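You operate a simulated robot arm through the tools that you are given. There is no shell and no other tool. Be economical: measure what you need, move in short steps, check, and stop when the job is done.

You are at the controls of a simulated two-armed robot. One attempt, no reset.

JOB
Clear the brush off the ledge, put the key back, switch on and start the teal hopper's line.
Fine: the brush goes on the table before the start; the key goes in the starter; leave the line running.
Where things are to end (x, y in the base frame): brush within 0.06 m of [0.65, 0].

Only the result counts: the job must be done as asked and must still hold three seconds after the hand-in. Knocking over, shifting, dropping, spilling or breaking anything else fails it.

ROBOT AND FRAMES
Two 7-joint arms with fingered hands on one trunk, on a base that drives. Base frame: it is fixed to the floor where the robot stands at the start and does not move with it; the origin is under the middle of the robot, x ahead of it, y to its left, z up; the surface under the hand at the start is at about z = 0.8. Readings come in m, rad, newtons and seconds.
The left shoulder is at the start at [0.07, 0.172, 1.352], the right one opposite. Places, roughly: brush [0.25, 1.5, 0.75]; long line hopper gate lever [1.2, 1.3, 1]; long line hopper isolator [0.5, 0.7, 0.9]; long line hopper start button [0.5, 0.5, 0.9]; long line lock of the starter box [0.6, 0.6, 0.9]; plywood table [0.8, -0.1, 0.8]. Payload 5 kg a hand.
The tool frame of a hand sits at the grasp point between the pads (the TCP): z along the fingers, y along the line on which they close. The tips reach 0.043 m beyond it. Largest opening 0.144 m; the body of the gripper starts 0.05 m behind the TCP. The gripper is a hand of 5 fingers: y runs from the thumb to the fingers, the wrist lies at [-0.021, -0.124, -0.221] in the tool frame.
Orientation is that of the tool frame in the base frame, as a unit quaternion [x, y, z, w]. With the fingers straight down and the wrist toward the robot, the tool's x, y and z point along [0, 1, 0], [1, 0, 0] and [0, 0, -1] of the base frame.

CONTROLS
- The arms move only by the tool drive_tool. It takes "left_targets", "right_targets" or both (then of equal length, played together; a hand with none holds still); each is a list of rows, each an object of numbers (a shift or turn left out is 0): "x", "y", "z": the shift along the tool's x, y, z in units of 500 mm (1.0 is 500 mm); "wx", "wy", "wz": the turn, a rotation vector about the tool's x, y, z in units of 60 degrees (1.0 is 60 degrees). In form: [{"x": .., "y": .., "z": .., "wx": .., "wy": .., "wz": ..}, ...]. A call has 1 to 10 rows; each row is the pose to reach, as a shift and turn from the pose commanded when the call began, along the tool's axes at that moment. A call with a number of a shift or a turn outside -1 to 1 is refused whole. Rows are played at 5 a second. More than 0.05 m and 0.15 rad between two rows, and nothing of the call is played. A pose out of reach is approached as far as the arm can. The call stops where the force on the tool passes 70 N (or 10 N more than at its start, if that is more) or the arm is blocked; 0.2 s more then pass. In this call time passes only in rows, and 0.2 s behind the last. It gives the time, the measured TCP pose, the force on the tool (base axes), the opening and the grip force at its end, in the units of the frame above (readings bear some noise), with the torque about the TCP (base axes, N m) and any sound that the robot's microphone picked up, and new pictures: "views" is both (left out), scene, wrist or none (wrist: the cameras of the hands that moved).
- Cameras (640 x 400 px; columns grow to the right, rows downward): "scene" is now at [0.1274, 0.0308, 1.5736]; the picture's right is [0.36, -0.93, 0.00], its down [-0.65, -0.25, -0.71] and it looks along [0.67, 0.26, -0.70] (base axes); focal length 275 px, centre (320, 200). "left" rides on the left gripper at [-0.086, -0.108, -0.168] in its tool frame; the picture's right is [-0.80, -0.28, 0.53], its down [0.54, -0.73, 0.42] and it looks along [0.27, 0.63, 0.73] (tool axes); focal length 275 px, centre (320, 200). "right" rides on the right gripper at [0.086, -0.108, -0.168] in its tool frame; the picture's right is [-0.80, 0.28, -0.53], its down [-0.54, -0.73, 0.42] and it looks along [-0.27, 0.63, 0.73] (tool axes); focal length 275 px, centre (320, 200). There is no depth. A picture from a camera that has moved, and an enlarged one, comes with that camera's place and axes in the base frame and with its lens.
- raise_lower(by): slides the trunk up (or, below 0, down) by that many m; the arms and the scene camera ride with it, the base frame stays. It gives what a move gives, with no picture.
- roll_base(legs): drives the robot by 1 to 6 legs, each [ahead, left, turn to the left] in m, m and rad, along the robot's own axes; the way and the turn of a leg run together, so that a leg with both is an arc; at most 1.5 m and 3.142 rad a leg. The arms and the cameras ride along, it lands a little off, and it stops where it bumps. It gives what a move gives, and a new picture of the scene camera.
- move_fingers(index, middle, ring, little, thumb_bend, thumb_turn, hand): sets how far each is bent, from 0 (flat) to 1 (curled in); at 0.3 the hand is open as for a grip, at 0.7 the pads meet at the TCP. One left out holds its place. A second passes; each finger stops where it meets its share of the squeeze, and holds until it gets a number again. It is the only way to open and close the hand. It gives what a move gives, with no picture; readings hold the bend of each and the force on index, middle, ring, little, thumb and palm. thumb_turn goes from beside the hand (0) to across from the fingers (1), as for a grip.
- head_to(pan, tilt): turns the head with the scene camera to pan (to the left, within 1.501 rad either way) and tilt (down, from -0.506 to 1.204), counted from straight ahead of the robot. It gives what a move gives, and a new picture of the scene camera.
- zoom(camera, box): a new picture of the part [left, top, right, bottom] of that camera's present view, enlarged. No time passes.
- close_job(): hands the job in; it is judged then, once.

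Go step by step. Nothing tells you exact positions but the pictures and the camera data: compare them with the known pose of the tool, close in by small moves and look again before you grip or let go. The budget is 120 turns and 260 pictures, counting those below and the enlarged ones. Unless the task says otherwise, let go and move clear before handing in.

The tools are called by a JSON object that holds its "op" and its "data". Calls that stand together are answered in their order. drive_tool: Moves the arms, as the interface text tells. Its arguments: {"type":"object","properties":{"left_targets":{"type":"array"},"right_targets":{"type":"array"},"views":{"type":"string","enum":["both","scene","wrist","none"]}},"required":[]} The other tools are called the same way: raise_lower (by) slides the trunk up or down; move_fingers (index, middle, ring, little, thumb_bend, thumb_turn, hand) moves the fingers one by one; roll_base (legs) drives the base; head_to (pan, tilt) turns the head that bears the scene camera; zoom (camera, box) takes an enlarged picture of a part of a camera's view; close_job () hands the job in.

At the start:

```text
t: 0.0
left_ee_pos: [0.4494, 0.6248, 1.2745]
left_orientation: [0.707, 0.707, 0.001, 0.0]
left_wrist_force: [1.1, 0.0, 0.2]
left_moment: [0.01, 0.02, -0.02]
left_grip_width: 0.1436
left_finger_force: 0.0
left_shape: jaw
left_bend: [0.3, 0.3, 0.3, 0.3, 0.3, 0.98]
left_finger forces: [0.0, 0.0, 0.0, 0.1, 0.0, 0.0]
right_ee_pos: [0.7164, 0.1179, 1.1963]
right_orientation: [0.707, 0.707, 0.0, 0.0]
right_wrist_force: [0.0, -0.5, -0.5]
right_moment: [0.01, 0.01, -0.01]
right_grip_width: 0.1434
right_finger_force: 0.1
right_shape: jaw
right_bend: [0.3, 0.3, 0.3, 0.3, 0.3, 0.98]
right_finger forces: [0.1, 0.1, 0.1, 0.0, 0.1, 0.0]
trunk travel left (down, up): [-0.45, 0.49]
robot x, y, heading: [0.0007, -0.0012, 0.002]
head pan, tilt: [0.372, 0.775]
```

scene: 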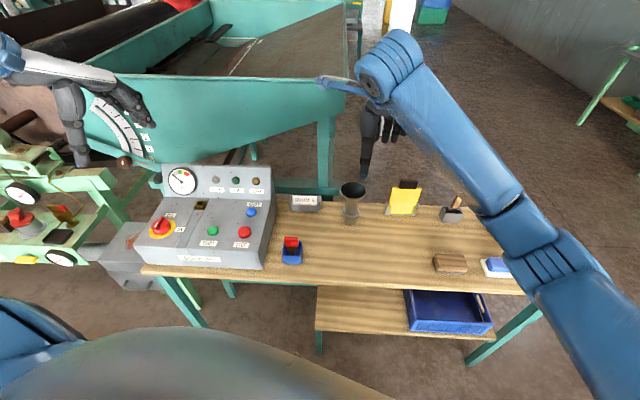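
right: 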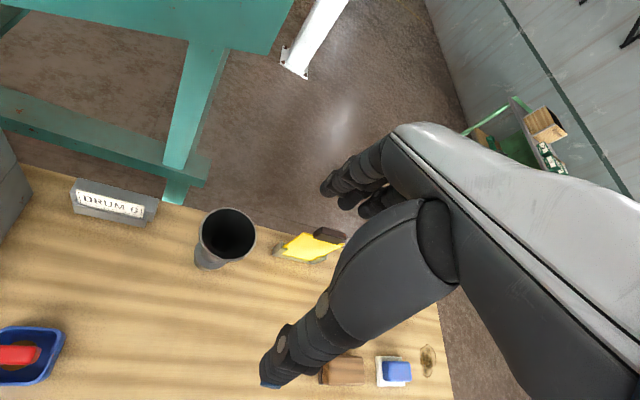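
left: 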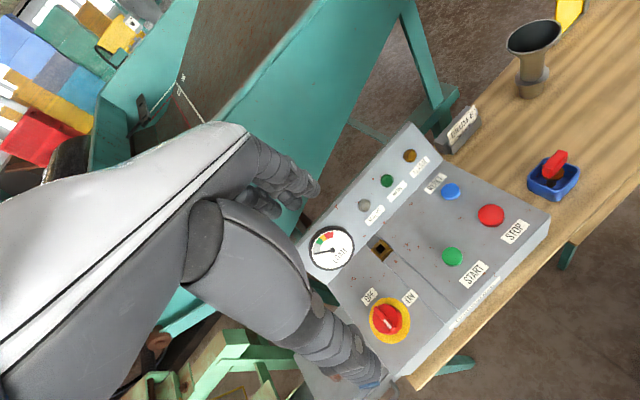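

I see the starter box with a red isolator knob, a key slot, green START and red STOP, and a red-headed key in a blue dish. I'll enlarge the panel and look left for the brush.

{"op": "zoom", "data": {"camera": "left", "box": [290, 110, 610, 400]}}

{"op": "zoom", "data": {"camera": "scene", "box": [130, 150, 330, 280]}}

{"op": "head_to", "data": {"pan": 1.35, "tilt": 0.5}}

```text
1.38 times, centred on (450, 255) of left
camera zoom: at [0.3415, 0.5395, 1.4434], right [-0.28, -0.8, -0.53], down [-0.73, 0.54, -0.42], along [0.63, 0.27, -0.73], focal length 380 px, centre (141, 124)
```

zoom: 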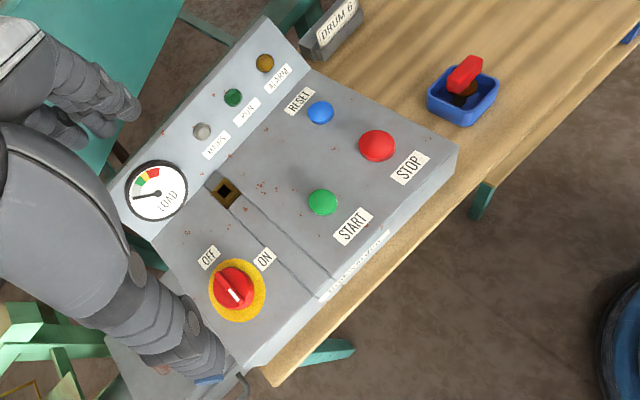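

```text
3.08 times, centred on (230, 215) of scene
camera zoom: at [0.1274, 0.0308, 1.5736], right [0.36, -0.93, 0.0], down [-0.65, -0.25, -0.71], along [0.67, 0.26, -0.7], focal length 846 px, centre (597, 154)
```

zoom: 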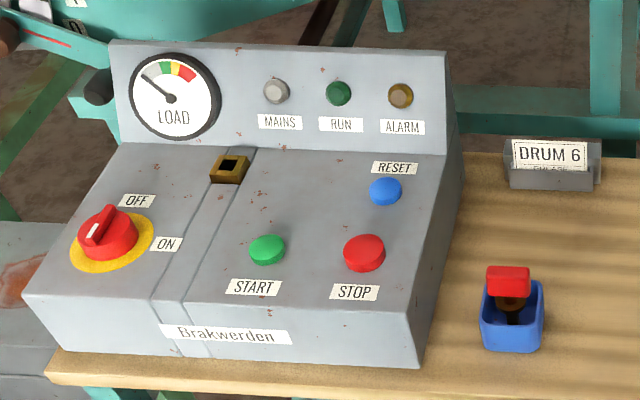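

```text
t: 1.2
left_ee_pos: [0.4491, 0.6247, 1.2751]
left_orientation: [0.707, 0.708, 0.0, 0.001]
left_wrist_force: [0.4, 0.0, 0.1]
left_moment: [-0.01, 0.02, -0.03]
left_grip_width: 0.1435
left_finger_force: 0.0
left_shape: jaw
left_bend: [0.3, 0.3, 0.3, 0.3, 0.3, 0.98]
left_finger forces: [0.0, 0.1, 0.0, 0.0, 0.0, 0.1]
right_ee_pos: [0.7163, 0.1177, 1.1962]
right_orientation: [0.707, 0.707, 0.0, 0.0]
right_wrist_force: [0.2, -0.2, 0.3]
right_moment: [0.0, 0.01, -0.01]
right_grip_width: 0.1435
right_finger_force: 0.0
right_shape: jaw
right_bend: [0.3, 0.3, 0.3, 0.3, 0.3, 0.98]
right_finger forces: [0.0, 0.0, 0.1, 0.1, 0.0, 0.0]
trunk travel left (down, up): [-0.45, 0.49]
robot x, y, heading: [-0.0003, -0.0005, -0.001]
head pan, tilt: [1.349, 0.499]
camera scene: at [0.0713, 0.0899, 1.5975], right [0.98, -0.22, 0.0], down [-0.11, -0.47, -0.88], along [0.19, 0.86, -0.48], focal length 275 px, centre (320, 200)
```

scene: 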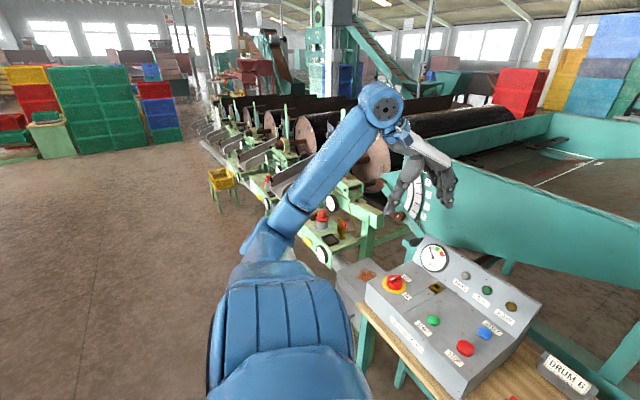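

The brush should be around pixel (300,211), near the machine stage. I'll enlarge that area.

{"op": "zoom", "data": {"camera": "scene", "box": [200, 140, 420, 280]}}

{"op": "zoom", "data": {"camera": "scene", "box": [360, 130, 560, 260]}}

```text
2.86 times, centred on (310, 210) of scene
camera zoom: at [0.0713, 0.0899, 1.5975], right [0.98, -0.22, 0.0], down [-0.11, -0.47, -0.88], along [0.19, 0.86, -0.48], focal length 786 px, centre (349, 171)
```

zoom: 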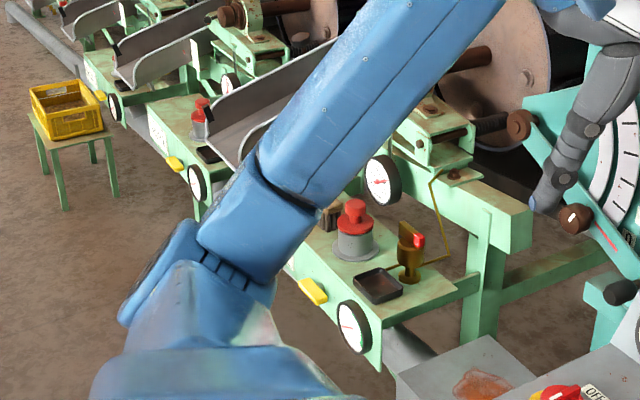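

```text
3.08 times, centred on (460, 195) of scene
camera zoom: at [0.0713, 0.0899, 1.5975], right [0.98, -0.22, 0.0], down [-0.11, -0.47, -0.88], along [0.19, 0.86, -0.48], focal length 846 px, centre (-111, 215)
```

zoom: 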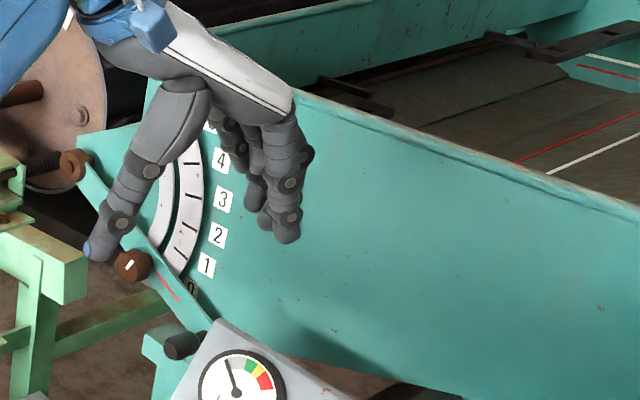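

The brush seems hidden behind the left upper arm on the near green machine. First I'll take the key: right arm out of the way, left hand above the dish, head back to the table.

{"op": "head_to", "data": {"pan": 0.5, "tilt": 0.85}}

{"op": "drive_tool", "data": {"left_targets": [{"x": -0.06, "y": 0.03, "z": 0.03}, {"x": -0.13, "y": 0.06, "z": 0.06}, {"x": -0.2, "y": 0.09, "z": 0.09}, {"x": -0.27, "y": 0.12, "z": 0.12}, {"x": -0.34, "y": 0.15, "z": 0.15}, {"x": -0.41, "y": 0.18, "z": 0.18}, {"x": -0.48, "y": 0.2, "z": 0.21}, {"x": -0.55, "y": 0.22, "z": 0.25}, {"x": -0.6, "y": 0.24, "z": 0.28}], "right_targets": [{"x": -0.08}, {"x": -0.16}, {"x": -0.24}, {"x": -0.32}, {"x": -0.4}, {"x": -0.48}, {"x": -0.56}, {"x": -0.64}, {"x": -0.7}]}}

```text
t: 2.4
left_ee_pos: [0.4482, 0.6253, 1.2756]
left_orientation: [0.707, 0.707, 0.0, 0.0]
left_wrist_force: [0.0, 0.4, 0.2]
left_moment: [0.0, -0.03, 0.02]
left_grip_width: 0.1435
left_finger_force: 0.1
left_shape: jaw
left_bend: [0.3, 0.3, 0.3, 0.3, 0.3, 0.98]
left_finger forces: [0.0, 0.1, 0.1, 0.1, 0.0, 0.0]
right_ee_pos: [0.7156, 0.1172, 1.1967]
right_orientation: [0.707, 0.707, 0.001, -0.001]
right_wrist_force: [0.5, 0.4, 0.6]
right_moment: [-0.01, 0.02, 0.03]
right_grip_width: 0.1438
right_finger_force: 0.1
right_shape: jaw
right_bend: [0.3, 0.3, 0.3, 0.3, 0.3, 0.98]
right_finger forces: [0.0, 0.1, 0.1, 0.1, 0.0, 0.0]
trunk travel left (down, up): [-0.45, 0.49]
robot x, y, heading: [-0.0045, -0.0039, -0.001]
head pan, tilt: [0.499, 0.85]
camera scene: at [0.1199, 0.0386, 1.5676], right [0.48, -0.88, 0.0], down [-0.66, -0.36, -0.66], along [0.58, 0.32, -0.75], focal length 275 px, centre (320, 200)
```

scene: 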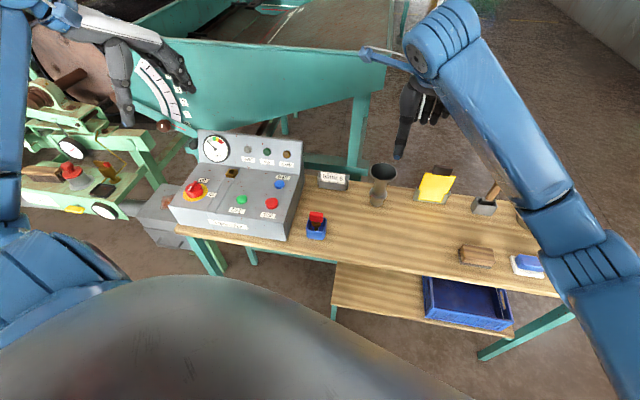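

```text
t: 4.4
left_ee_pos: [0.5691, 0.3226, 1.1371]
left_orientation: [0.707, 0.708, 0.001, 0.0]
left_wrist_force: [-0.6, 0.0, -0.4]
left_moment: [-0.01, 0.02, -0.01]
left_grip_width: 0.1437
left_finger_force: 0.1
left_shape: jaw
left_bend: [0.3, 0.3, 0.3, 0.3, 0.3, 0.98]
left_finger forces: [0.0, 0.0, 0.0, 0.0, 0.0, 0.0]
right_ee_pos: [0.7166, -0.2347, 1.1975]
right_orientation: [0.707, 0.707, 0.001, -0.001]
right_wrist_force: [0.0, 0.5, 0.1]
right_moment: [0.03, 0.0, 0.01]
right_grip_width: 0.1436
right_finger_force: 0.1
right_shape: jaw
right_bend: [0.3, 0.3, 0.3, 0.3, 0.3, 0.98]
right_finger forces: [0.0, 0.0, 0.1, 0.0, 0.1, 0.1]
trunk travel left (down, up): [-0.45, 0.49]
robot x, y, heading: [-0.0014, -0.0019, 0.002]
head pan, tilt: [0.499, 0.85]
camera scene: at [0.1207, 0.0364, 1.5677], right [0.48, -0.88, 0.0], down [-0.66, -0.36, -0.66], along [0.58, 0.32, -0.75], focal length 275 px, centre (320, 200)
camera right: at [0.6096, -0.149, 1.3627], right [0.29, -0.8, 0.53], down [-0.73, -0.54, -0.42], along [0.63, -0.27, -0.73], focal length 275 px, centre (320, 200)
camera left: at [0.4612, 0.2368, 1.3038], right [-0.28, -0.8, -0.54], down [-0.73, 0.54, -0.42], along [0.63, 0.27, -0.73], focal length 275 px, centre (320, 200)
```

scene: 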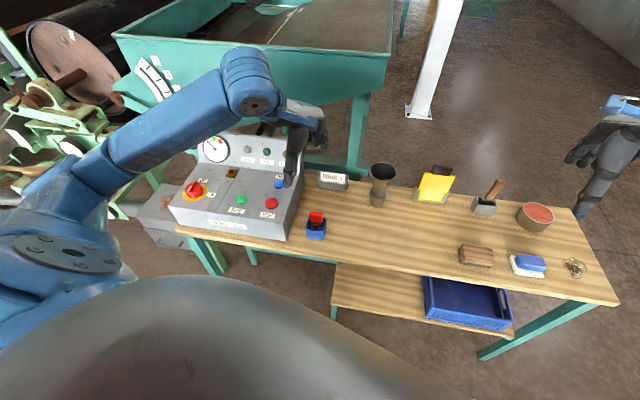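
right: 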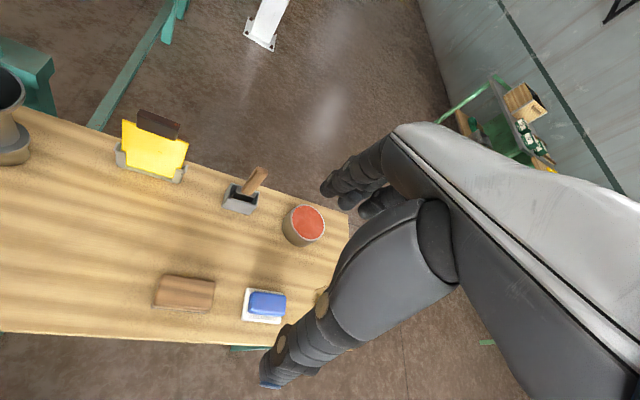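
left: 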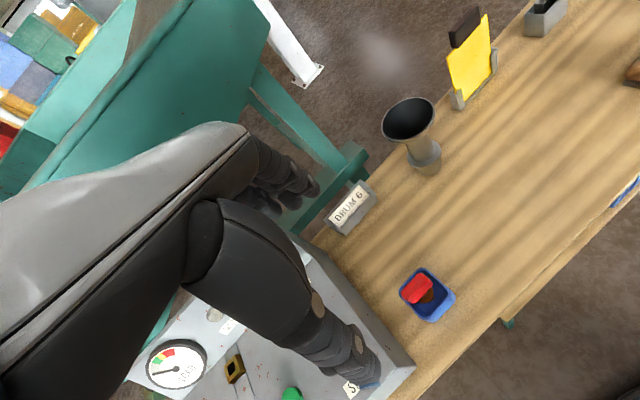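

The key is clear in the left wrist view. I'll enlarge both views to fix its position and orientation.

{"op": "zoom", "data": {"camera": "left", "box": [370, 245, 470, 335]}}

{"op": "zoom", "data": {"camera": "scene", "box": [160, 120, 340, 260]}}

{"op": "zoom", "data": {"camera": "scene", "box": [340, 140, 620, 300]}}

```text
4.44 times, centred on (420, 290) of left
camera zoom: at [0.4612, 0.2368, 1.3038], right [-0.28, -0.8, -0.54], down [-0.73, 0.54, -0.42], along [0.63, 0.27, -0.73], focal length 1224 px, centre (-124, -200)
```

zoom: 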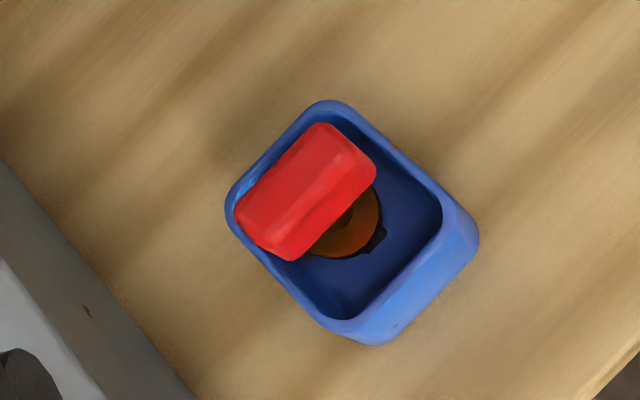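

```text
2.86 times, centred on (250, 190) of scene
camera zoom: at [0.1207, 0.0364, 1.5677], right [0.48, -0.88, 0.0], down [-0.66, -0.36, -0.66], along [0.58, 0.32, -0.75], focal length 786 px, centre (520, 229)
```

zoom: 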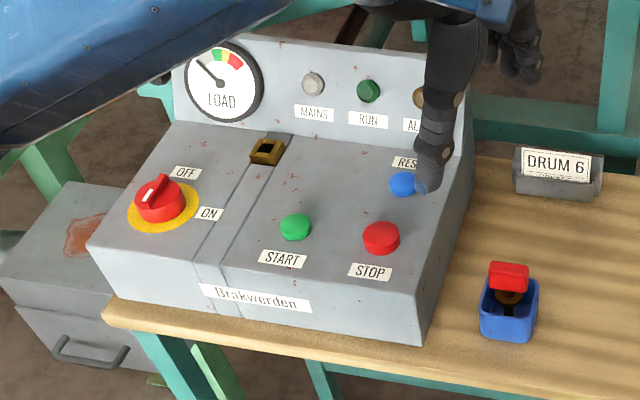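

```text
2.29 times, centred on (480, 220) of scene
camera zoom: at [0.1207, 0.0364, 1.5677], right [0.48, -0.88, 0.0], down [-0.66, -0.36, -0.66], along [0.58, 0.32, -0.75], focal length 628 px, centre (-46, 154)
```

zoom: 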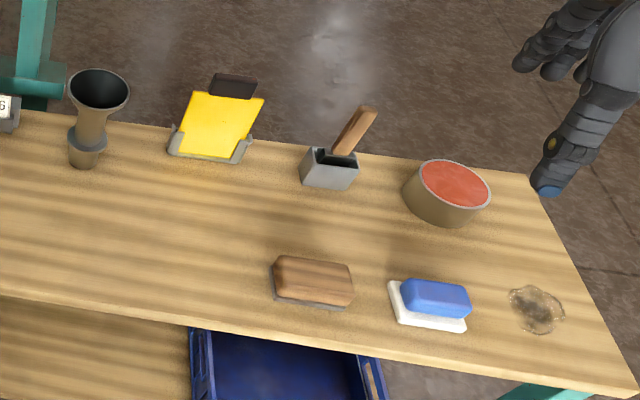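

The key stands upright in the dish with its handle long roughly along y. I'll inspect the lock up close before choosing the grip.

{"op": "zoom", "data": {"camera": "left", "box": [190, 330, 290, 400]}}

{"op": "zoom", "data": {"camera": "scene", "box": [200, 150, 260, 190]}}

{"op": "zoom", "data": {"camera": "scene", "box": [290, 195, 340, 245]}}

```text
5.71 times, centred on (240, 365) of left
camera zoom: at [0.4612, 0.2368, 1.3038], right [-0.28, -0.8, -0.54], down [-0.73, 0.54, -0.42], along [0.63, 0.27, -0.73], focal length 1573 px, centre (777, -743)
```

zoom: 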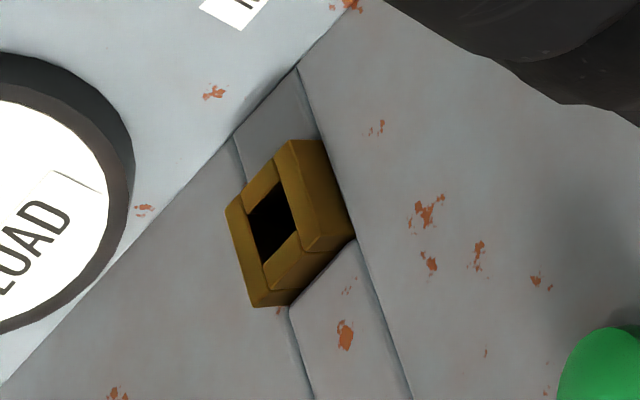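

```text
10.00 times, centred on (230, 170) of scene
camera zoom: at [0.1207, 0.0364, 1.5677], right [0.48, -0.88, 0.0], down [-0.66, -0.36, -0.66], along [0.58, 0.32, -0.75], focal length 2750 px, centre (1220, 500)
```

zoom: 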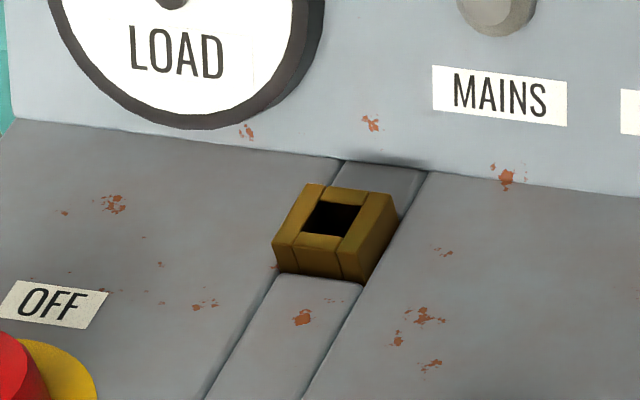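

```text
8.00 times, centred on (315, 220) of scene
camera zoom: at [0.1207, 0.0364, 1.5677], right [0.48, -0.88, 0.0], down [-0.66, -0.36, -0.66], along [0.58, 0.32, -0.75], focal length 2200 px, centre (360, 40)
```

zoom: 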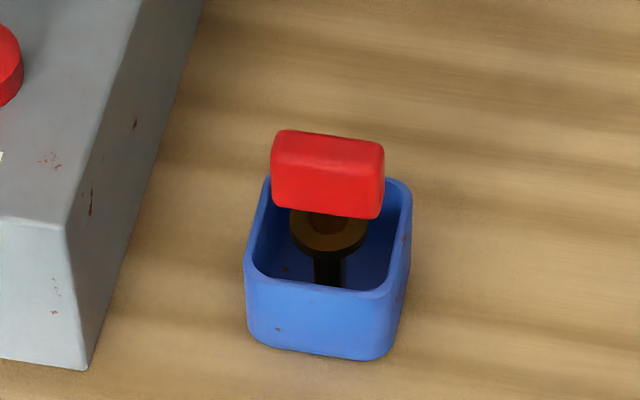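

The key handle is at about (0.577, 0.302, 0.89) and the lock top at (0.593, 0.651, 0.912); box, table and key are all yawed about 19°. I'll lower the left hand above the key with that yaw.

{"op": "drive_tool", "data": {"left_targets": [{"x": -0.01, "y": 0.004, "z": 0.07, "wz": -0.1}, {"x": -0.02, "y": 0.008, "z": 0.15, "wz": -0.2}, {"x": -0.03, "y": 0.012, "z": 0.22, "wz": -0.28}, {"x": -0.041, "y": 0.016, "z": 0.28, "wz": -0.317}]}}

```text
t: 5.4
left_ee_pos: [0.5776, 0.3052, 0.9943]
left_orientation: [0.58, 0.815, 0.001, 0.0]
left_wrist_force: [0.3, 0.4, -0.1]
left_moment: [0.01, 0.01, 0.02]
left_grip_width: 0.1435
left_finger_force: 0.0
left_shape: jaw
left_bend: [0.3, 0.3, 0.3, 0.3, 0.3, 0.98]
left_finger forces: [0.1, 0.1, 0.1, 0.0, 0.1, 0.0]
right_ee_pos: [0.7165, -0.2328, 1.1964]
right_orientation: [0.707, 0.707, -0.001, 0.0]
right_wrist_force: [0.8, 0.3, -0.5]
right_moment: [0.02, -0.02, -0.01]
right_grip_width: 0.1434
right_finger_force: 0.1
right_shape: jaw
right_bend: [0.3, 0.3, 0.3, 0.3, 0.3, 0.98]
right_finger forces: [0.0, 0.0, 0.0, 0.0, 0.0, 0.1]
trunk travel left (down, up): [-0.45, 0.49]
robot x, y, heading: [0.0001, 0.0007, -0.002]
head pan, tilt: [0.499, 0.85]
camera scene: at [0.1205, 0.0379, 1.5676], right [0.48, -0.88, 0.0], down [-0.66, -0.36, -0.66], along [0.58, 0.32, -0.75], focal length 275 px, centre (320, 200)
camera left: at [0.504, 0.1881, 1.1638], right [-0.01, -0.85, -0.53], down [-0.86, 0.28, -0.42], along [0.5, 0.46, -0.73], focal length 275 px, centre (320, 200)
```

scene: 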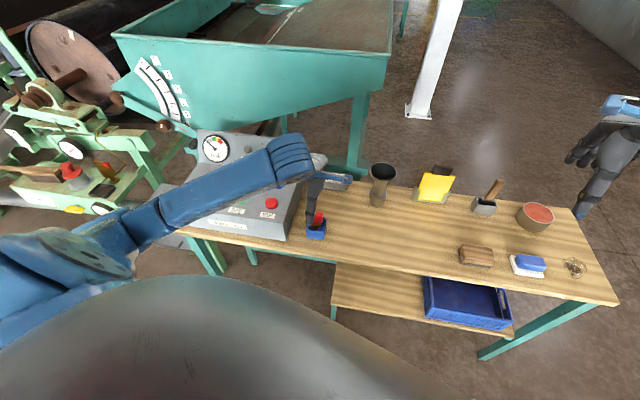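
left: 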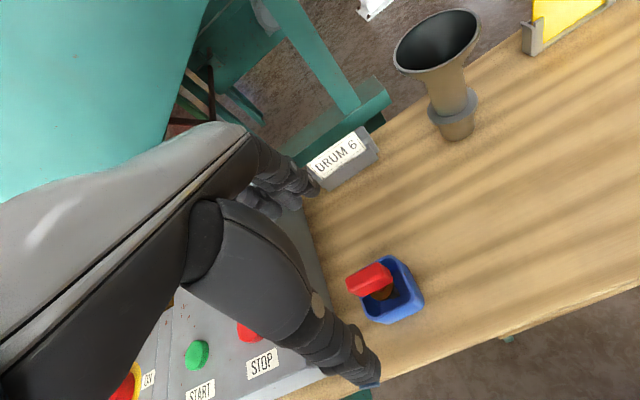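

The estimate holds. I'll enlarge to refine key height and position.

{"op": "zoom", "data": {"camera": "left", "box": [320, 235, 440, 335]}}

{"op": "zoom", "data": {"camera": "scene", "box": [270, 150, 370, 250]}}

```text
4.00 times, centred on (380, 285) of left
camera zoom: at [0.504, 0.1881, 1.1638], right [-0.01, -0.85, -0.53], down [-0.86, 0.28, -0.42], along [0.5, 0.46, -0.73], focal length 1101 px, centre (80, -140)
```

zoom: 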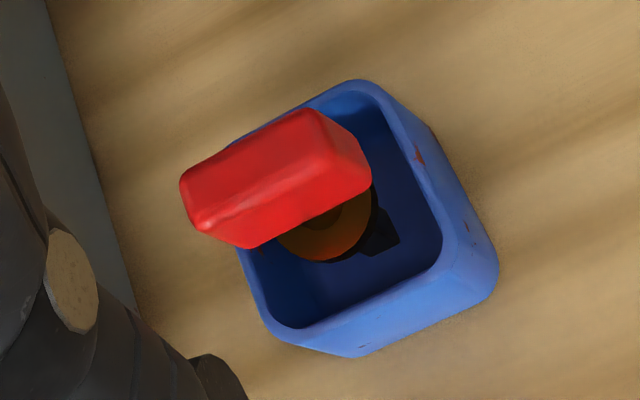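

```text
4.00 times, centred on (320, 200) of scene
camera zoom: at [0.1205, 0.0379, 1.5676], right [0.48, -0.88, 0.0], down [-0.66, -0.36, -0.66], along [0.58, 0.32, -0.75], focal length 1100 px, centre (320, 200)
```

zoom: 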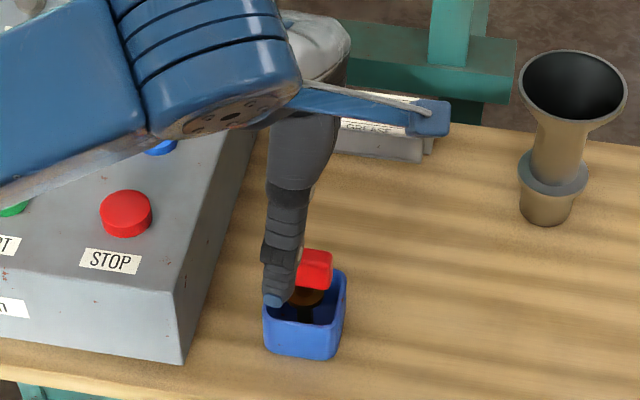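

Handle top is near z 0.905, dish rim near 0.845. I'll go down to TCP z ≈ 0.90 with the hand open, watching force.

{"op": "drive_tool", "data": {"left_targets": [{"x": -0.002, "z": 0.05}, {"x": -0.004, "z": 0.1}, {"x": -0.006, "z": 0.15}, {"x": -0.006, "z": 0.182}]}}

{"op": "zoom", "data": {"camera": "left", "box": [220, 170, 460, 380]}}

{"op": "zoom", "data": {"camera": "scene", "box": [270, 150, 370, 250]}}

```text
t: 6.4
left_ee_pos: [0.5777, 0.3005, 0.9041]
left_orientation: [0.581, 0.814, 0.0, 0.0]
left_wrist_force: [0.5, -0.2, 0.3]
left_moment: [0.02, 0.02, 0.0]
left_grip_width: 0.1438
left_finger_force: 0.1
left_shape: jaw
left_bend: [0.3, 0.3, 0.3, 0.3, 0.3, 0.98]
left_finger forces: [0.1, 0.1, 0.0, 0.0, 0.0, 0.0]
right_ee_pos: [0.7156, -0.2328, 1.1976]
right_orientation: [0.708, 0.707, 0.001, -0.001]
right_wrist_force: [-0.5, 1.1, -0.7]
right_moment: [-0.02, -0.03, 0.04]
right_grip_width: 0.1438
right_finger_force: 0.1
right_shape: jaw
right_bend: [0.3, 0.3, 0.3, 0.3, 0.3, 0.98]
right_finger forces: [0.0, 0.0, 0.0, 0.0, 0.0, 0.0]
trunk travel left (down, up): [-0.45, 0.49]
robot x, y, heading: [0.0042, 0.0019, 0.003]
head pan, tilt: [0.499, 0.85]
camera scene: at [0.1199, 0.0383, 1.5676], right [0.48, -0.88, 0.0], down [-0.66, -0.36, -0.66], along [0.58, 0.32, -0.75], focal length 275 px, centre (320, 200)
camera left: at [0.5045, 0.1848, 1.0722], right [-0.01, -0.84, -0.53], down [-0.86, 0.28, -0.42], along [0.51, 0.46, -0.73], focal length 275 px, centre (320, 200)
```

scene: 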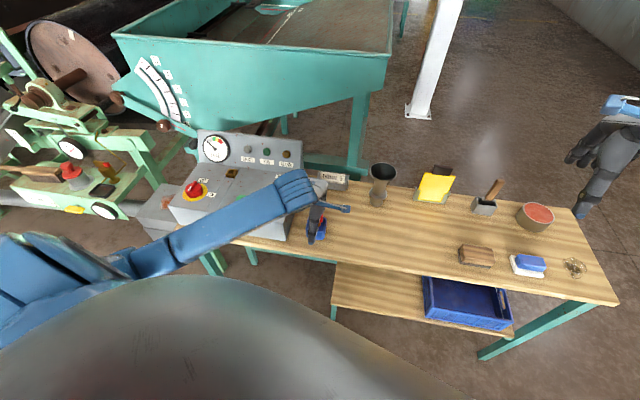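
left: 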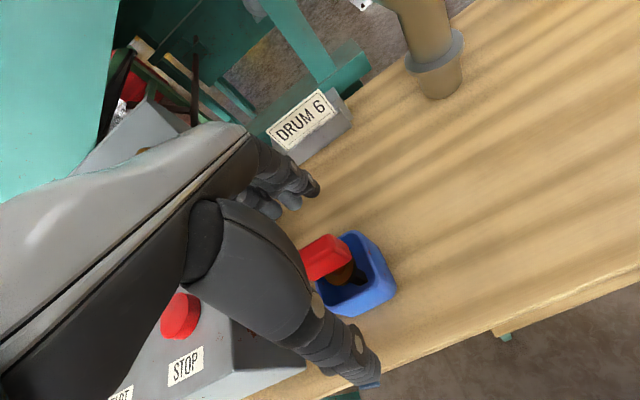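

```text
1.90 times, centred on (340, 275) of left
camera zoom: at [0.5045, 0.1848, 1.0722], right [-0.01, -0.84, -0.53], down [-0.86, 0.28, -0.42], along [0.51, 0.46, -0.73], focal length 524 px, centre (282, 57)
```

zoom: 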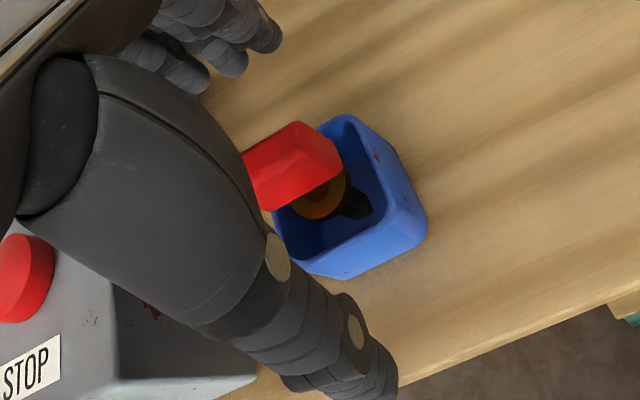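

```text
4.00 times, centred on (320, 200) of scene
camera zoom: at [0.1199, 0.0383, 1.5676], right [0.48, -0.88, 0.0], down [-0.66, -0.36, -0.66], along [0.58, 0.32, -0.75], focal length 1100 px, centre (320, 200)
```

zoom: 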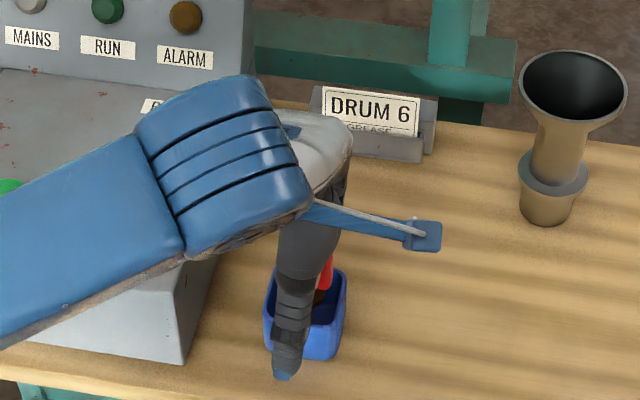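

The handle lines up with the TCP. I'll begin closing partially and look.

{"op": "move_fingers", "data": {"hand": "left", "index": 0.52, "middle": 0.52, "ring": 0.52, "little": 0.52, "thumb_bend": 0.52, "thumb_turn": 1}}

{"op": "zoom", "data": {"camera": "left", "box": [200, 150, 440, 360]}}

{"op": "zoom", "data": {"camera": "scene", "box": [280, 170, 360, 250]}}

```text
t: 7.4
left_ee_pos: [0.5782, 0.3017, 0.9035]
left_orientation: [0.581, 0.814, 0.0, 0.0]
left_wrist_force: [-0.2, -1.1, -0.2]
left_moment: [-0.04, 0.03, 0.0]
left_grip_width: 0.0716
left_finger_force: 0.1
left_shape: fingers
left_bend: [0.52, 0.52, 0.52, 0.52, 0.52, 1.0]
left_finger forces: [0.0, 0.0, 0.1, 0.0, 0.1, 0.0]
right_ee_pos: [0.7146, -0.2335, 1.1985]
right_orientation: [0.707, 0.708, 0.0, 0.0]
right_wrist_force: [0.6, 0.6, 0.4]
right_moment: [0.01, -0.02, -0.03]
right_grip_width: 0.1435
right_finger_force: 0.1
right_shape: jaw
right_bend: [0.3, 0.3, 0.3, 0.3, 0.3, 0.98]
right_finger forces: [0.0, 0.0, 0.0, 0.0, 0.0, 0.0]
trunk travel left (down, up): [-0.45, 0.49]
robot x, y, heading: [-0.001, -0.002, 0.005]
head pan, tilt: [0.499, 0.85]
```

```text
1.90 times, centred on (320, 255) of left
camera zoom: at [0.5045, 0.1846, 1.0725], right [-0.01, -0.85, -0.53], down [-0.86, 0.28, -0.42], along [0.51, 0.46, -0.73], focal length 524 px, centre (320, 95)
```

zoom: 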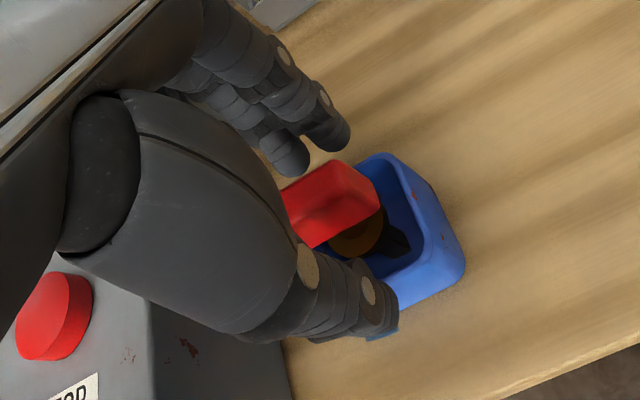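

```text
5.00 times, centred on (320, 210) of scene
camera zoom: at [0.1199, 0.0383, 1.5676], right [0.48, -0.88, 0.0], down [-0.66, -0.36, -0.66], along [0.58, 0.32, -0.75], focal length 1375 px, centre (320, 150)
```

zoom: 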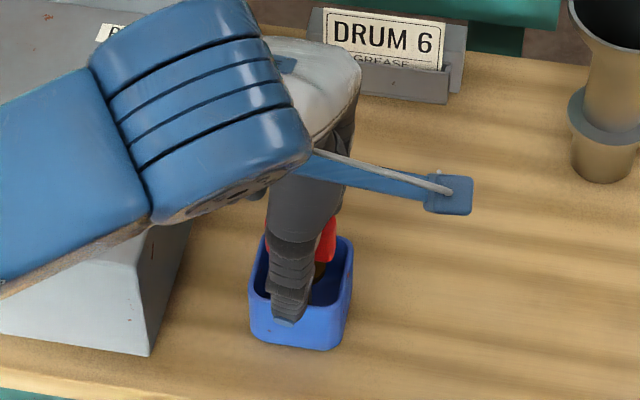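

Both sides straddle the handle. Closing to grip.

{"op": "move_fingers", "data": {"hand": "left", "index": 0.75, "middle": 0.75, "ring": 0.75, "little": 0.75, "thumb_bend": 0.75}}

{"op": "zoom", "data": {"camera": "left", "box": [200, 150, 440, 360]}}

```text
t: 8.4
left_ee_pos: [0.5787, 0.3003, 0.9047]
left_orientation: [0.58, 0.814, 0.0, 0.0]
left_wrist_force: [-1.2, 0.4, 0.0]
left_moment: [-0.02, 0.0, -0.01]
left_grip_width: 0.0204
left_finger_force: 17.7
left_shape: fingers
left_bend: [0.65, 0.68, 0.75, 0.75, 0.67, 1.0]
left_finger forces: [9.2, 8.1, 0.1, 0.0, 17.3, 0.0]
right_ee_pos: [0.7169, -0.2333, 1.197]
right_orientation: [0.707, 0.707, 0.001, 0.0]
right_wrist_force: [0.2, 0.3, 0.2]
right_moment: [0.01, 0.0, 0.0]
right_grip_width: 0.1436
right_finger_force: 0.1
right_shape: jaw
right_bend: [0.3, 0.3, 0.3, 0.3, 0.3, 0.98]
right_finger forces: [0.1, 0.0, 0.1, 0.0, 0.0, 0.0]
trunk travel left (down, up): [-0.45, 0.49]
robot x, y, heading: [0.0029, -0.0021, -0.001]
head pan, tilt: [0.499, 0.85]
```

```text
1.90 times, centred on (320, 255) of left
camera zoom: at [0.5045, 0.1846, 1.0725], right [-0.01, -0.85, -0.53], down [-0.86, 0.28, -0.42], along [0.51, 0.46, -0.73], focal length 524 px, centre (320, 95)
```

zoom: 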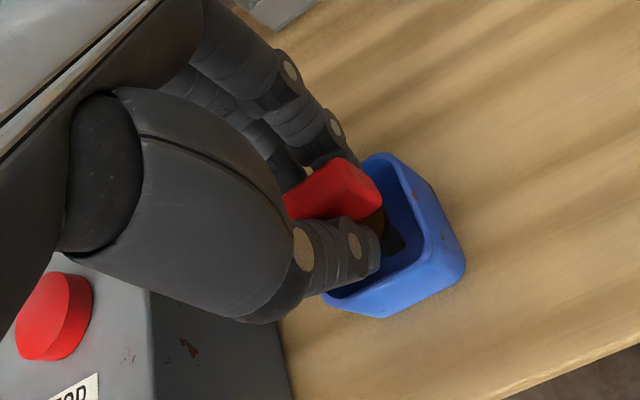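

Index, middle and thumb hold the handle at about 17 N. Lifting straight up and checking the key.

{"op": "drive_tool", "data": {"left_targets": [{"z": -0.04}, {"z": -0.1}, {"z": -0.18}, {"z": -0.26}, {"z": -0.34}, {"z": -0.38}]}}

{"op": "zoom", "data": {"camera": "left", "box": [220, 170, 460, 380]}}

{"op": "zoom", "data": {"camera": "scene", "box": [180, 130, 360, 260]}}

```text
t: 9.8
left_ee_pos: [0.5778, 0.3011, 1.0937]
left_orientation: [0.581, 0.814, -0.001, -0.001]
left_wrist_force: [0.2, 0.5, -0.8]
left_moment: [-0.02, 0.01, -0.01]
left_grip_width: 0.0204
left_finger_force: 16.8
left_shape: fingers
left_bend: [0.65, 0.68, 0.75, 0.75, 0.67, 1.0]
left_finger forces: [9.3, 7.9, 0.0, 0.1, 17.1, 0.0]
right_ee_pos: [0.7157, -0.2319, 1.1979]
right_orientation: [0.707, 0.707, -0.001, 0.0]
right_wrist_force: [0.4, 0.5, -0.9]
right_moment: [-0.03, 0.02, 0.01]
right_grip_width: 0.1437
right_finger_force: 0.0
right_shape: jaw
right_bend: [0.3, 0.3, 0.3, 0.3, 0.3, 0.98]
right_finger forces: [0.0, 0.0, 0.0, 0.1, 0.0, 0.0]
trunk travel left (down, up): [-0.45, 0.49]
robot x, y, heading: [0.0036, -0.0017, -0.0]
head pan, tilt: [0.499, 0.85]
camera scene: at [0.1196, 0.0394, 1.5674], right [0.48, -0.88, 0.0], down [-0.66, -0.36, -0.66], along [0.58, 0.32, -0.75], focal length 275 px, centre (320, 200)
camera left: at [0.5038, 0.1857, 1.262], right [-0.01, -0.85, -0.53], down [-0.86, 0.28, -0.42], along [0.5, 0.46, -0.73], focal length 275 px, centre (320, 200)
```

scene: 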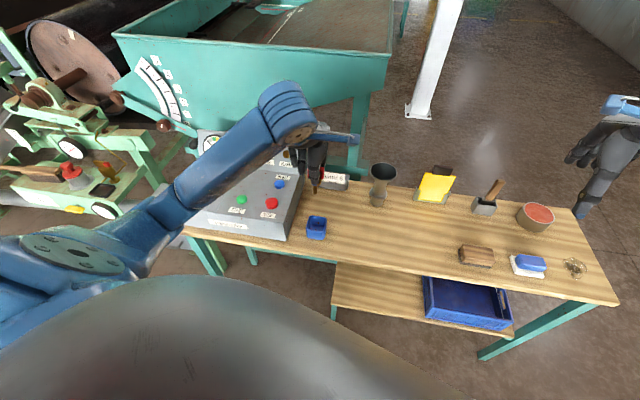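
left: 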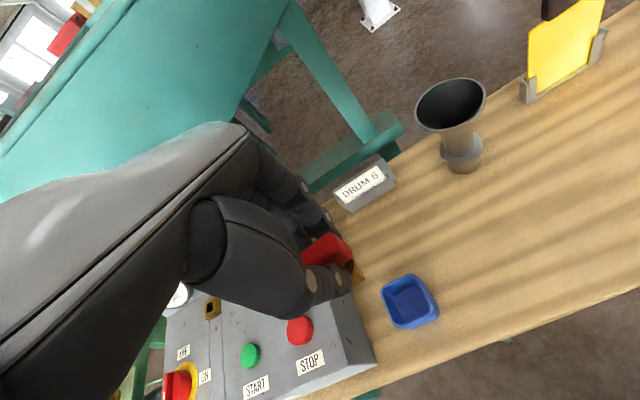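

```text
1.90 times, centred on (340, 275) of left
camera zoom: at [0.5038, 0.1857, 1.262], right [-0.01, -0.85, -0.53], down [-0.86, 0.28, -0.42], along [0.5, 0.46, -0.73], focal length 524 px, centre (282, 57)
```

zoom: 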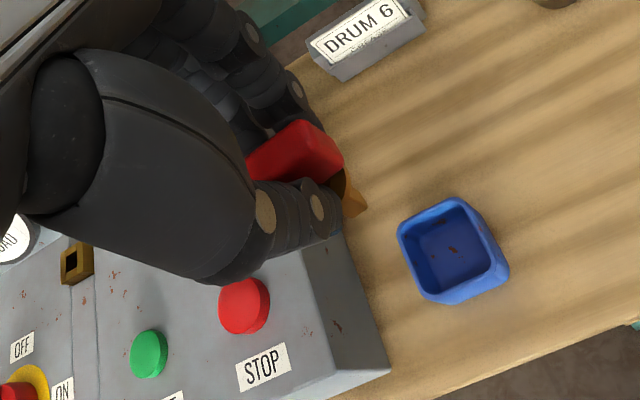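

```text
3.08 times, centred on (270, 195) of scene
camera zoom: at [0.1196, 0.0394, 1.5674], right [0.48, -0.88, 0.0], down [-0.66, -0.36, -0.66], along [0.58, 0.32, -0.75], focal length 846 px, centre (474, 215)
```

zoom: 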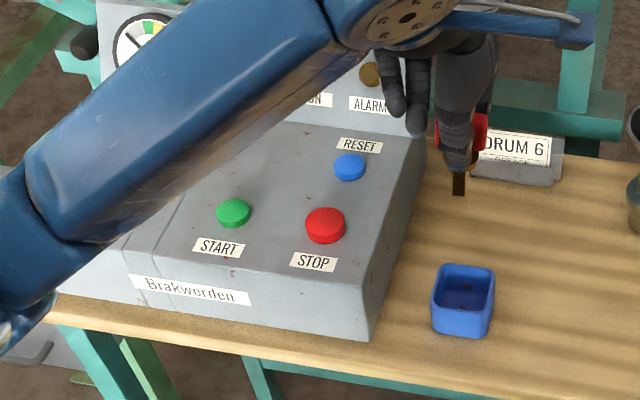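

The key hangs vertically with its tip about 0.098 m below the TCP. I need the panel slope and lock axis, so I'll enlarge the box side and lock.

{"op": "zoom", "data": {"camera": "left", "box": [150, 270, 390, 400]}}

{"op": "zoom", "data": {"camera": "left", "box": [185, 285, 245, 330]}}

{"op": "zoom", "data": {"camera": "left", "box": [300, 220, 380, 300]}}

```text
2.67 times, centred on (270, 335) of left
camera zoom: at [0.5038, 0.1857, 1.262], right [-0.01, -0.85, -0.53], down [-0.86, 0.28, -0.42], along [0.5, 0.46, -0.73], focal length 734 px, centre (453, -160)
```

zoom: 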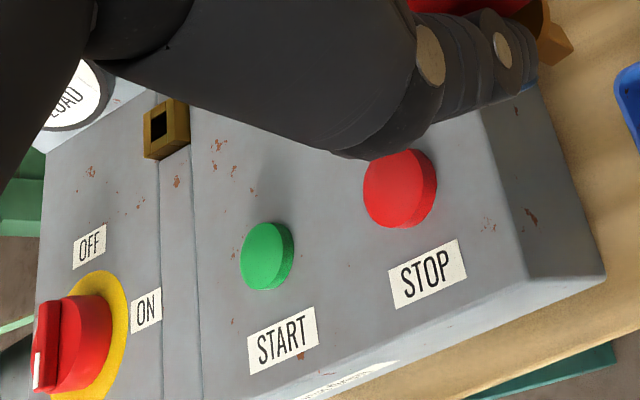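

```text
8.89 times, centred on (215, 308) of left
camera zoom: at [0.5038, 0.1857, 1.262], right [-0.01, -0.85, -0.53], down [-0.86, 0.28, -0.42], along [0.5, 0.46, -0.73], focal length 2447 px, centre (1253, -756)
```

zoom: 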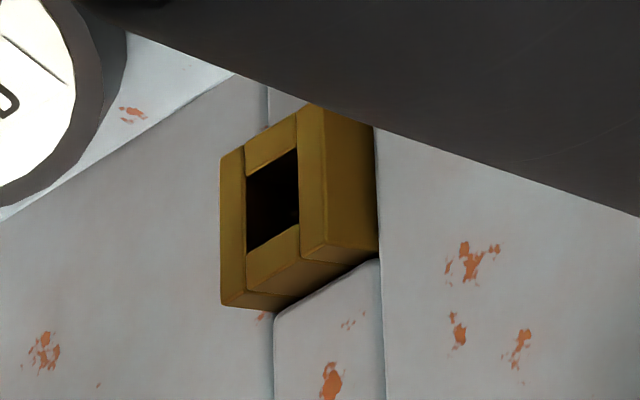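

```text
5.00 times, centred on (340, 260) of left
camera zoom: at [0.5038, 0.1857, 1.262], right [-0.01, -0.85, -0.53], down [-0.86, 0.28, -0.42], along [0.5, 0.46, -0.73], focal length 1376 px, centre (220, -100)
```

zoom: 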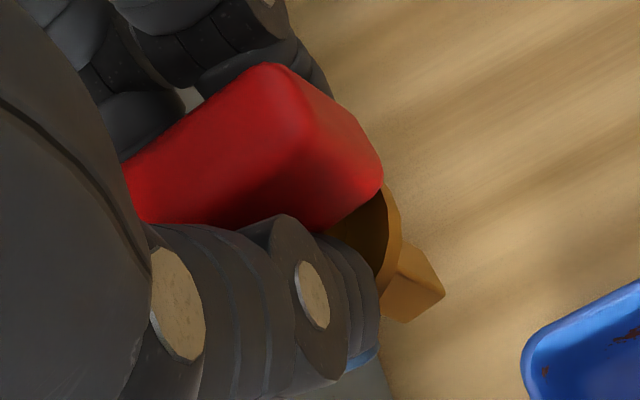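

I need a cleaner slope measurement, so I'll move the hand toward the lock side at height and look again from both cameras.

{"op": "drive_tool", "data": {"left_targets": [{"y": -0.09, "z": -0.02}, {"y": -0.18, "z": -0.04}, {"y": -0.26, "z": -0.06}]}}

{"op": "zoom", "data": {"camera": "left", "box": [180, 180, 400, 320]}}

{"op": "zoom", "data": {"camera": "scene", "box": [160, 120, 320, 250]}}

```text
t: 10.6
left_ee_pos: [0.5432, 0.2605, 1.1185]
left_orientation: [0.58, 0.815, 0.0, -0.001]
left_wrist_force: [-0.6, 0.0, -0.8]
left_moment: [-0.01, -0.03, -0.02]
left_grip_width: 0.0203
left_finger_force: 17.1
left_shape: fingers
left_bend: [0.71, 0.68, 0.75, 0.75, 0.67, 1.0]
left_finger forces: [9.1, 8.0, 0.0, 0.0, 17.1, 0.0]
left hand out of reach, approached as far as the arm can: row 1, 2, 3
right_ee_pos: [0.7163, -0.2336, 1.1962]
right_orientation: [0.707, 0.707, 0.0, 0.0]
right_wrist_force: [0.0, -1.0, -0.6]
right_moment: [0.04, 0.03, 0.02]
right_grip_width: 0.1433
right_finger_force: 0.0
right_shape: jaw
right_bend: [0.3, 0.3, 0.3, 0.3, 0.3, 0.98]
right_finger forces: [0.0, 0.1, 0.1, 0.0, 0.0, 0.0]
trunk travel left (down, up): [-0.45, 0.49]
robot x, y, heading: [0.0029, 0.0021, -0.001]
head pan, tilt: [0.499, 0.85]
camera scene: at [0.1207, 0.0373, 1.5674], right [0.48, -0.88, 0.0], down [-0.66, -0.36, -0.66], along [0.58, 0.32, -0.75], focal length 275 px, centre (320, 200)
camera left: at [0.4692, 0.1441, 1.2872], right [-0.01, -0.84, -0.53], down [-0.86, 0.28, -0.42], along [0.5, 0.46, -0.73], focal length 275 px, centre (320, 200)
```

scene: 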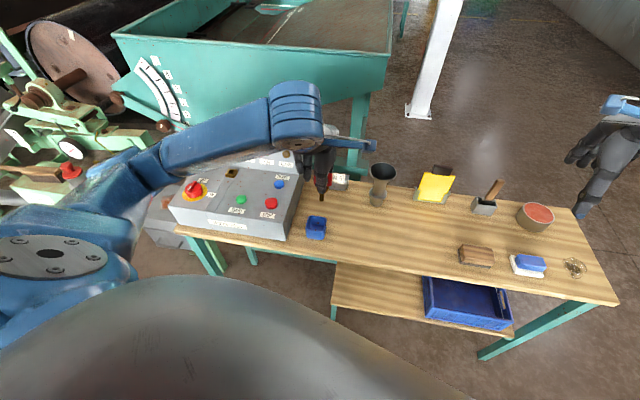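
left: 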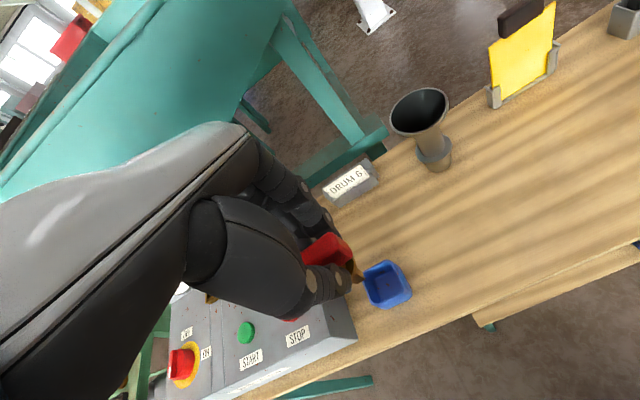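

```text
2.86 times, centred on (290, 250) of left
camera zoom: at [0.4692, 0.1441, 1.2872], right [-0.01, -0.84, -0.53], down [-0.86, 0.28, -0.42], along [0.5, 0.46, -0.73], focal length 786 px, centre (406, 57)
```

zoom: 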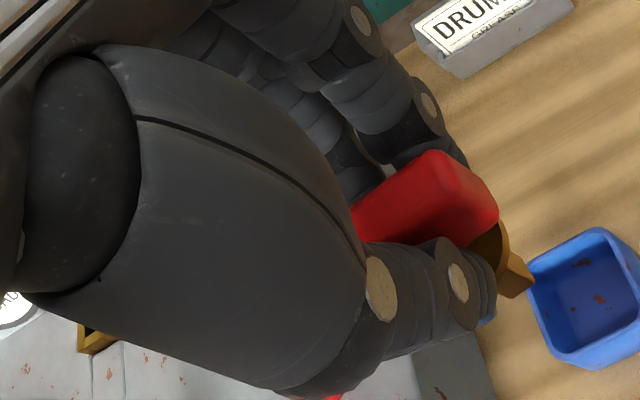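

```text
3.08 times, centred on (240, 185) of scene
camera zoom: at [0.1207, 0.0373, 1.5674], right [0.48, -0.88, 0.0], down [-0.66, -0.36, -0.66], along [0.58, 0.32, -0.75], focal length 846 px, centre (566, 246)
```

zoom: 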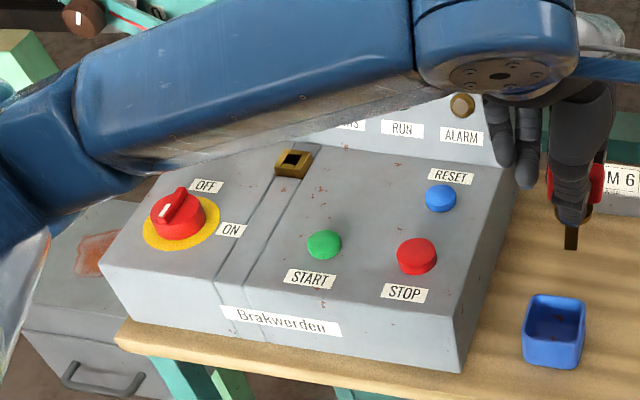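

The panel labels all triangulate to z ≈ 0.906, so the panel is flat and the lock axis is vertical, with the lock at (0.592, 0.649, 0.917). I'll move back into reach before carrying the key over.

{"op": "drive_tool", "data": {"left_targets": [{"y": 0.08}, {"y": 0.16}, {"y": 0.24}], "views": "none"}}

```text
t: 11.4
left_ee_pos: [0.6565, 0.3016, 1.1199]
left_orientation: [0.58, 0.815, -0.001, 0.0]
left_wrist_force: [0.9, 0.1, -1.3]
left_moment: [-0.02, 0.01, 0.01]
left_grip_width: 0.02
left_finger_force: 17.7
left_shape: fingers
left_bend: [0.71, 0.71, 0.75, 0.75, 0.67, 1.0]
left_finger forces: [9.1, 8.0, 0.0, 0.0, 17.0, 0.1]
right_ee_pos: [0.7171, -0.2318, 1.197]
right_orientation: [0.707, 0.707, -0.001, 0.0]
right_wrist_force: [-0.1, 0.0, -0.8]
right_moment: [-0.03, 0.02, -0.01]
right_grip_width: 0.1435
right_finger_force: 0.0
right_shape: jaw
right_bend: [0.3, 0.3, 0.3, 0.3, 0.3, 0.98]
right_finger forces: [0.1, 0.0, 0.0, 0.1, 0.0, 0.1]
trunk travel left (down, up): [-0.45, 0.49]
robot x, y, heading: [-0.0009, 0.0005, 0.001]
head pan, tilt: [0.499, 0.85]
```

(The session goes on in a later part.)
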